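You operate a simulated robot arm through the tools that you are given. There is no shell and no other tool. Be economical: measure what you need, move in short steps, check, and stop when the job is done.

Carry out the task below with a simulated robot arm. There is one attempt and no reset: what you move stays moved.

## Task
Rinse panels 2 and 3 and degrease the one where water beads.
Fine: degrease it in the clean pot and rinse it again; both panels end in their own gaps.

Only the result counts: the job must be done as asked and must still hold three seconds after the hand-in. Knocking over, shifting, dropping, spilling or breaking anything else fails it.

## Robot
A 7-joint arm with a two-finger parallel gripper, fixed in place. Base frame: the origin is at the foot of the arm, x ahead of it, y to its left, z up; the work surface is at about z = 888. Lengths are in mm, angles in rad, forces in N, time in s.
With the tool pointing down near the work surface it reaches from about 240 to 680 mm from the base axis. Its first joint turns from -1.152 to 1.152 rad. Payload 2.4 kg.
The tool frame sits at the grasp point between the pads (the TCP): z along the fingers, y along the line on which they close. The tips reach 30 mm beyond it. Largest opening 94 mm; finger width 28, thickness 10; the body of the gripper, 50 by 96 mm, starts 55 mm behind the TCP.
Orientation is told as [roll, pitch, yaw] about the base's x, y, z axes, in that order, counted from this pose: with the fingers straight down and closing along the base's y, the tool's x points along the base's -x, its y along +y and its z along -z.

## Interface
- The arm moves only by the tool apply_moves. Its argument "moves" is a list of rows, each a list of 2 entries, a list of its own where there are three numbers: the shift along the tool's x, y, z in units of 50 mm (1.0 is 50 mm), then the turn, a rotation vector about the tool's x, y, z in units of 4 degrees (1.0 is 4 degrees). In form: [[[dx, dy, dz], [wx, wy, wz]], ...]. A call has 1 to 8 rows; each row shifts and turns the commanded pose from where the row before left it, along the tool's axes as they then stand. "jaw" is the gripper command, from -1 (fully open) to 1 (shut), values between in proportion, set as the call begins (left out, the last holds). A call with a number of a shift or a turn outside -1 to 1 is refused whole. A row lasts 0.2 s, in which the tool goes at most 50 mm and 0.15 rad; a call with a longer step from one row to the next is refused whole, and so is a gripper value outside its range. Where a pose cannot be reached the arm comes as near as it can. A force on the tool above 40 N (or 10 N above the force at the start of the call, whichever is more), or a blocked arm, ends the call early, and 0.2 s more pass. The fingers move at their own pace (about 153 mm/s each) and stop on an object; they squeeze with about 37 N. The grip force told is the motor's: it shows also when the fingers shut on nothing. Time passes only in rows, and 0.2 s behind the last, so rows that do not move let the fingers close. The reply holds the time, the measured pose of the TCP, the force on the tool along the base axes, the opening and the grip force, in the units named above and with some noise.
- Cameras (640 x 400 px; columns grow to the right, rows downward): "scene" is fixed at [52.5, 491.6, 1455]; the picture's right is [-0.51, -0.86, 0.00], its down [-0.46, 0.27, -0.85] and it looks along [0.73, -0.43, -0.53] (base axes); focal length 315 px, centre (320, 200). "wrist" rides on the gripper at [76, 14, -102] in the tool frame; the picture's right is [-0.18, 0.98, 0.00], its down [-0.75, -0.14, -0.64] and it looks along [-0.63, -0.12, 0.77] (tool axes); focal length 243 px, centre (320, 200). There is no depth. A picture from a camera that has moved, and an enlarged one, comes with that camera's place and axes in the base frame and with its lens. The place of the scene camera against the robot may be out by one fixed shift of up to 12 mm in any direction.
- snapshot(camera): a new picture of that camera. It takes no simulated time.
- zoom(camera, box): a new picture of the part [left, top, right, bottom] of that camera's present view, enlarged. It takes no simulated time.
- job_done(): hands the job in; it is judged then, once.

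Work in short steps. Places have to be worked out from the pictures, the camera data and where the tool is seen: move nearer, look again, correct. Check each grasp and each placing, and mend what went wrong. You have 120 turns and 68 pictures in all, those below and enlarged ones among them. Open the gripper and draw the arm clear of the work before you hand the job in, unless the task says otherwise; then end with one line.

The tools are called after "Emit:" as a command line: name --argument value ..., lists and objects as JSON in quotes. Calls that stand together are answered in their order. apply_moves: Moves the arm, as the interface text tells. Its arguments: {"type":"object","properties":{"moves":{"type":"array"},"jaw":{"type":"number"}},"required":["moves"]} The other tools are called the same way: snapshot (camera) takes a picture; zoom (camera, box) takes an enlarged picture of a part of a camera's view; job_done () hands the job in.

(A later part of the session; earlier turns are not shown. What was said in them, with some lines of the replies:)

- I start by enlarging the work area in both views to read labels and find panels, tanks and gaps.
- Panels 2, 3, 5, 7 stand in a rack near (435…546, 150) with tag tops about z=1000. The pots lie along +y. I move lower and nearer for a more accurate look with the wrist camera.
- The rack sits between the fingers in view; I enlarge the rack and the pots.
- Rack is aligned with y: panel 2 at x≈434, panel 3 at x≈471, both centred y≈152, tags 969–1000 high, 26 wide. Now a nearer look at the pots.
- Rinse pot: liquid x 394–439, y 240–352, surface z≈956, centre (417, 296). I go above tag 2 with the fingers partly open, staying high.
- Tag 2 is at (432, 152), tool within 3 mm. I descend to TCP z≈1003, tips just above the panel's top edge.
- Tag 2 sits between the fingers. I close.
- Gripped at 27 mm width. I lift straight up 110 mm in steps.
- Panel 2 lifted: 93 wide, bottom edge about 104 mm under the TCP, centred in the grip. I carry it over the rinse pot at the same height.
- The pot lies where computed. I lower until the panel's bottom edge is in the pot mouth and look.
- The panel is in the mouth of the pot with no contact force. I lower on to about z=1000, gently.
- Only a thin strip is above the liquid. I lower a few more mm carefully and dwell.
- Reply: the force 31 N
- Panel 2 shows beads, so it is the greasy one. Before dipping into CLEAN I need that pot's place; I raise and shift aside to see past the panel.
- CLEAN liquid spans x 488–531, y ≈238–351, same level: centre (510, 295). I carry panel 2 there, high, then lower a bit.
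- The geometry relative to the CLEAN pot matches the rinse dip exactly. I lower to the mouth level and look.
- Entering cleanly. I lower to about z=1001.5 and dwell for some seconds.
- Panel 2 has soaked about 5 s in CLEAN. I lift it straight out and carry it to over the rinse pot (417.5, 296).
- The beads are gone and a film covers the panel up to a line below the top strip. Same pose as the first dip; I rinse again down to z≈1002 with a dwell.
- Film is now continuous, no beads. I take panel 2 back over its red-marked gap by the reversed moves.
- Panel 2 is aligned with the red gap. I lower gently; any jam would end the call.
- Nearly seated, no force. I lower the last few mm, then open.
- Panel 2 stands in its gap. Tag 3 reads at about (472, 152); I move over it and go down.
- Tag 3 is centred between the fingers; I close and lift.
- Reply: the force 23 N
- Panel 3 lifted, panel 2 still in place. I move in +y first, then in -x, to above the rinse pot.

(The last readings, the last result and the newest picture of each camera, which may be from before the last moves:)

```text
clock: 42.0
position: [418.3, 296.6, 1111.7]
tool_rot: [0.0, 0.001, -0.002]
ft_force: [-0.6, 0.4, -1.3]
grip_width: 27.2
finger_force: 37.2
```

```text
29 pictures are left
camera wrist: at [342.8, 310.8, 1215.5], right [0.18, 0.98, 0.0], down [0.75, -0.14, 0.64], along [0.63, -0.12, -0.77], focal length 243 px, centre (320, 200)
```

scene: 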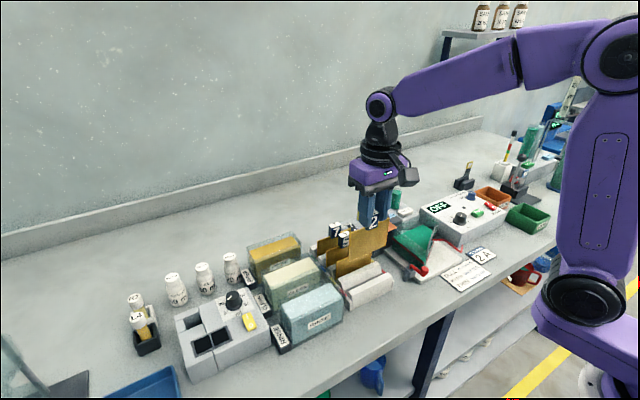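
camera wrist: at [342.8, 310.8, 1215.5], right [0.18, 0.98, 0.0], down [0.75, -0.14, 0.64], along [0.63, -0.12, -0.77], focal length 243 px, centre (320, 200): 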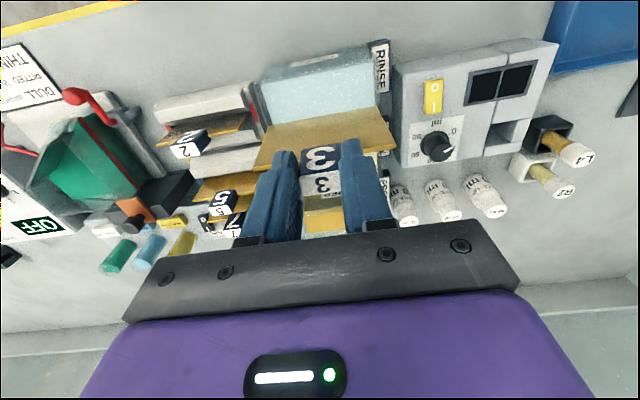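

The pose matches panel 2's dips. I lower panel 3 to z≈1003, dwell, lift and inspect.

Emit:
apply_moves --moves '[[[0, 0, 0.4], [0, 0, 0]], [[0, 0, 0.4], [0, 0, 0]], [[0, 0, 0.35], [0, 0, 0]], [[0, 0, 0.35], [0, 0, 0]], [[0, 0, 0.35], [0, 0, 0]], [[0, 0, 0.2], [0, 0, 0]], [[0, 0, 0.12], [0, 0, 0]], [[0, 0, 0], [0, 0, 0]]]'

Emit:
apply_moves --moves '[[[0, 0, 0], [0, 0, 0]], [[0, 0, 0], [0, 0, 0]], [[0, 0, 0], [0, 0, 0]], [[0, 0, 0], [0, 0, 0]], [[0, 0, 0], [0, 0, 0]], [[0, 0, 0], [0, 0, 0]], [[0, 0, 0], [0, 0, 0]], [[0, 0, 0], [0, 0, 0]]]'

Emit:
apply_moves --moves '[[[0, 0, -0.3], [0, 0, 0]], [[0, 0, -0.5], [0, 0, 0]], [[0, 0, -0.6], [0, 0, 0]], [[0, 0, -0.8], [0, 0, 0]], [[0, 0, 0], [0, 0, 0]]]'

Emit:
zoom --camera "wrist" --box '[235, 90, 405, 190]'

Emit:
zoom --camera "scene" --box '[260, 190, 400, 310]'

```text
clock: 43.8
position: [416.7, 295.3, 1004.0]
tool_rot: [-0.001, 0.0, -0.001]
ft_force: [0.5, 0.4, -1.1]
grip_width: 27.2
finger_force: 37.1
```

```text
clock: 45.6
position: [418.0, 295.9, 1004.0]
tool_rot: [-0.001, 0.001, -0.002]
ft_force: [-0.3, -0.7, -0.8]
grip_width: 27.0
finger_force: 36.8
```

```text
clock: 46.8
position: [419.0, 292.7, 1112.8]
tool_rot: [0.0, 0.002, 0.001]
ft_force: [0.3, -0.7, -0.7]
grip_width: 27.1
finger_force: 37.6
```

```text
3.76 times, centred on (320, 140) of wrist
camera zoom: at [343.6, 307.8, 1215.6], right [0.18, 0.98, 0.0], down [0.75, -0.14, 0.64], along [0.63, -0.12, -0.77], focal length 913 px, centre (320, 426)
```

zoom: 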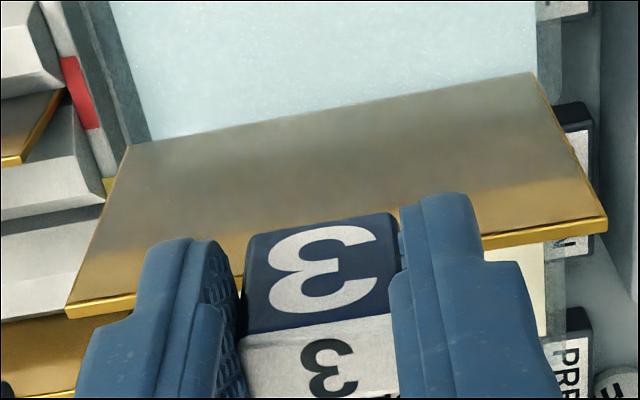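

```text
3.33 times, centred on (330, 250) of scene
camera zoom: at [52.5, 491.6, 1455.0], right [-0.51, -0.86, 0.0], down [-0.46, 0.27, -0.85], along [0.73, -0.43, -0.53], focal length 1051 px, centre (287, 33)
```

zoom: 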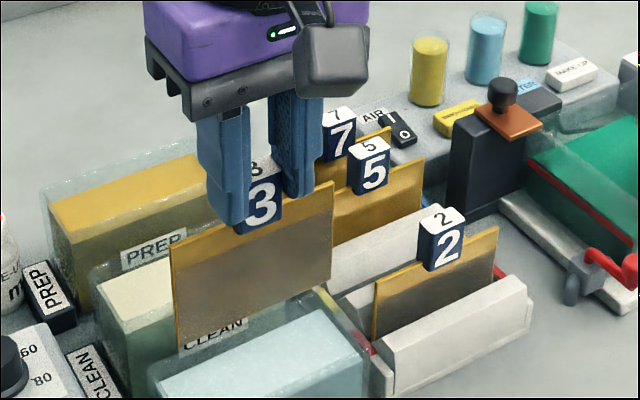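

Panel 3 wets evenly, no beads. I return it to above its yellow gap by the reverse path.

Emit:
apply_moves --moves '[[[-0.5, 0, -0.1], [0, 0, 0]], [[-0.4, 0, 0], [0, 0, 0]], [[-0.19, -0.3, 0], [0, 0, 0]], [[0, -0.77, 0], [0, 0, 0]], [[0, -0.8, 0], [0, 0, 0]], [[0, -0.7, 0], [0, 0, 0]], [[0, -0.3, 0.1], [0, 0, 0]], [[0, 0, 0], [0, 0, 0]]]'

Emit:
apply_moves --moves '[[[0, 0, 0.4], [0, 0, 0]], [[0, 0, 0.4], [0, 0, 0]], [[0, 0, 0.2], [0, 0, 0]], [[0, 0, 0], [0, 0, 0]]]'

Emit:
zoom --camera "scene" --box '[290, 190, 430, 320]'

Emit:
zoom --camera "wrist" --box '[230, 40, 410, 220]'

```text
clock: 48.6
position: [473.1, 151.9, 1111.6]
tool_rot: [0.001, 0.001, 0.0]
ft_force: [-0.4, -0.3, -1.1]
grip_width: 27.0
finger_force: 37.1
```

```text
clock: 49.6
position: [471.5, 151.1, 1062.2]
tool_rot: [0.001, 0.001, -0.001]
ft_force: [-0.6, -0.2, -1.1]
grip_width: 27.1
finger_force: 37.3
```

```text
3.08 times, centred on (360, 255) of scene
camera zoom: at [52.5, 491.6, 1455.0], right [-0.51, -0.86, 0.0], down [-0.46, 0.27, -0.85], along [0.73, -0.43, -0.53], focal length 970 px, centre (197, 31)
```

zoom: 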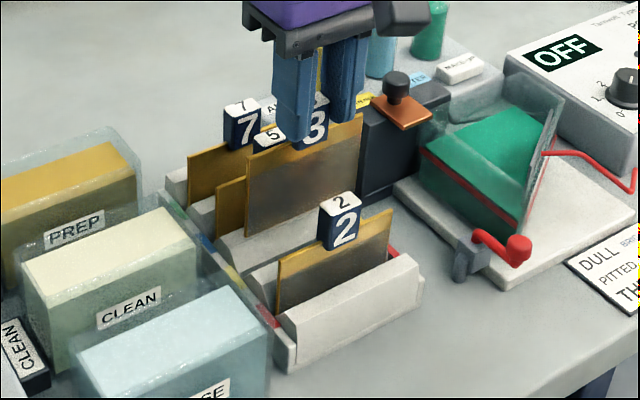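

```text
2.22 times, centred on (320, 130) of wrist
camera zoom: at [396.3, 165.9, 1166.7], right [0.18, 0.98, 0.0], down [0.75, -0.14, 0.64], along [0.63, -0.12, -0.77], focal length 539 px, centre (320, 356)
```

zoom: 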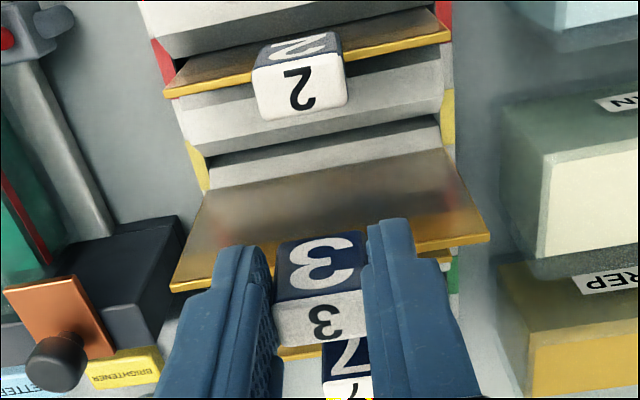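

Aligned as at pick-up. I lower gently to about z=1004.

Emit:
apply_moves --moves '[[[0, 0, 0.3], [0, 0, 0]], [[0, 0, 0.3], [0, 0, 0]], [[0, 0, 0.25], [0, 0, 0]], [[0, 0, 0.2], [0, 0, 0]], [[0, 0, 0.13], [0, 0, 0]], [[0, 0, 0], [0, 0, 0]]]'

Emit:
zoom --camera "scene" --box '[290, 190, 430, 320]'

```text
clock: 51.0
position: [471.4, 152.0, 1004.8]
tool_rot: [-0.001, 0.001, 0.0]
ft_force: [-0.6, -0.7, -0.3]
grip_width: 27.3
finger_force: 36.8
```

```text
3.08 times, centred on (360, 255) of scene
camera zoom: at [52.5, 491.6, 1455.0], right [-0.51, -0.86, 0.0], down [-0.46, 0.27, -0.85], along [0.73, -0.43, -0.53], focal length 970 px, centre (197, 31)
```

zoom: 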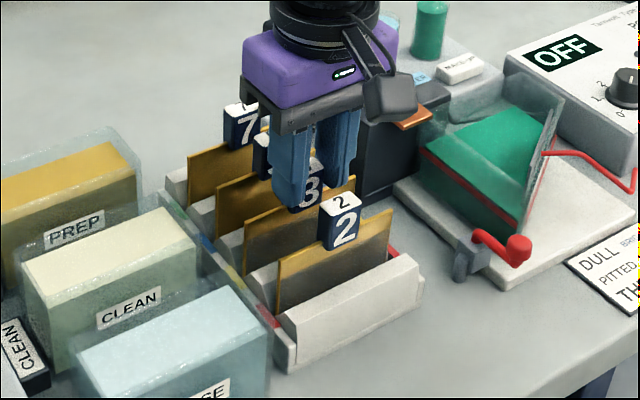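

Panel 3 is in its slot. I open and draw up high.

Emit:
apply_moves --moves '[[[0, 0, 0.02], [0, 0, 0]], [[0, 0, 0], [0, 0, 0]], [[0, 0, 0], [0, 0, 0]]]' --jaw -0.3

Emit:
apply_moves --moves '[[[0, 0, -0.3], [0, 0, 0]], [[0, 0, -0.6], [0, 0, 0]], [[0, 0, -0.8], [0, 0, 0]], [[0.4, 0, -0.8], [0, 0, 0]], [[0.8, 0, -0.5], [0, 0, 0]], [[0.8, 0, 0], [0, 0, 0]], [[0, 0, 0], [0, 0, 0]]]'

Emit:
snapshot --camera "scene"

Emit:
zoom --camera "wrist" --box '[220, 60, 460, 240]'

Emit:
zoom --camera "scene" --box '[290, 190, 430, 320]'

```text
clock: 51.8
position: [470.8, 152.0, 1004.9]
tool_rot: [0.001, -0.001, 0.0]
ft_force: [1.1, -0.2, -0.2]
grip_width: 61.3
finger_force: 0.0
```

```text
clock: 53.4
position: [368.9, 152.9, 1152.5]
tool_rot: [0.0, 0.002, 0.002]
ft_force: [0.0, -0.9, -0.4]
grip_width: 61.2
finger_force: 0.0
```

```text
23 pictures are left
```

scene: 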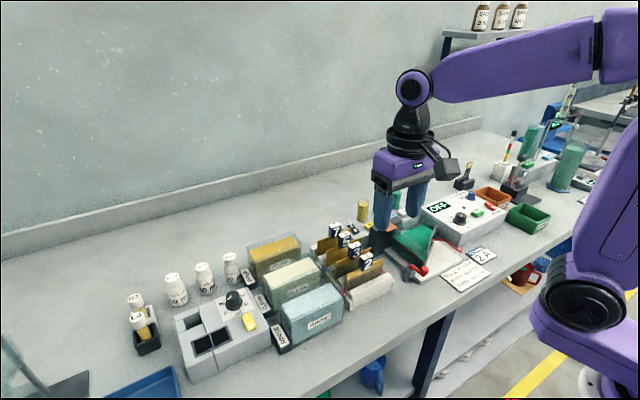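

```text
2.22 times, centred on (340, 150) of wrist
camera zoom: at [293.6, 167.5, 1255.9], right [0.18, 0.98, 0.0], down [0.75, -0.14, 0.64], along [0.63, -0.12, -0.77], focal length 539 px, centre (276, 311)
```

zoom: 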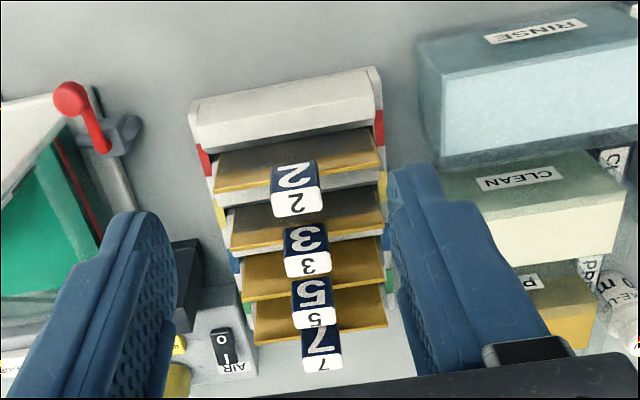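

```text
3.08 times, centred on (360, 255) of scene
camera zoom: at [52.5, 491.6, 1455.0], right [-0.51, -0.86, 0.0], down [-0.46, 0.27, -0.85], along [0.73, -0.43, -0.53], focal length 970 px, centre (197, 31)
```

zoom: 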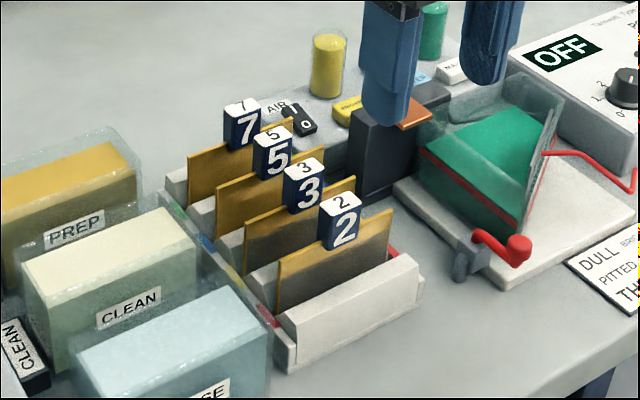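

Both panels stand seated in their own gaps, nothing else has moved, and the arm is clear with the gripper open. I hand in.

Emit:
job_done

```text
The job is handed in.
```

I rinsed both panels. Water beaded only on panel 2, so I degreased it in the CLEAN pot and rinsed it again, after which it wetted evenly. Panels 2 and 3 are back in their own gaps and the job is handed in.
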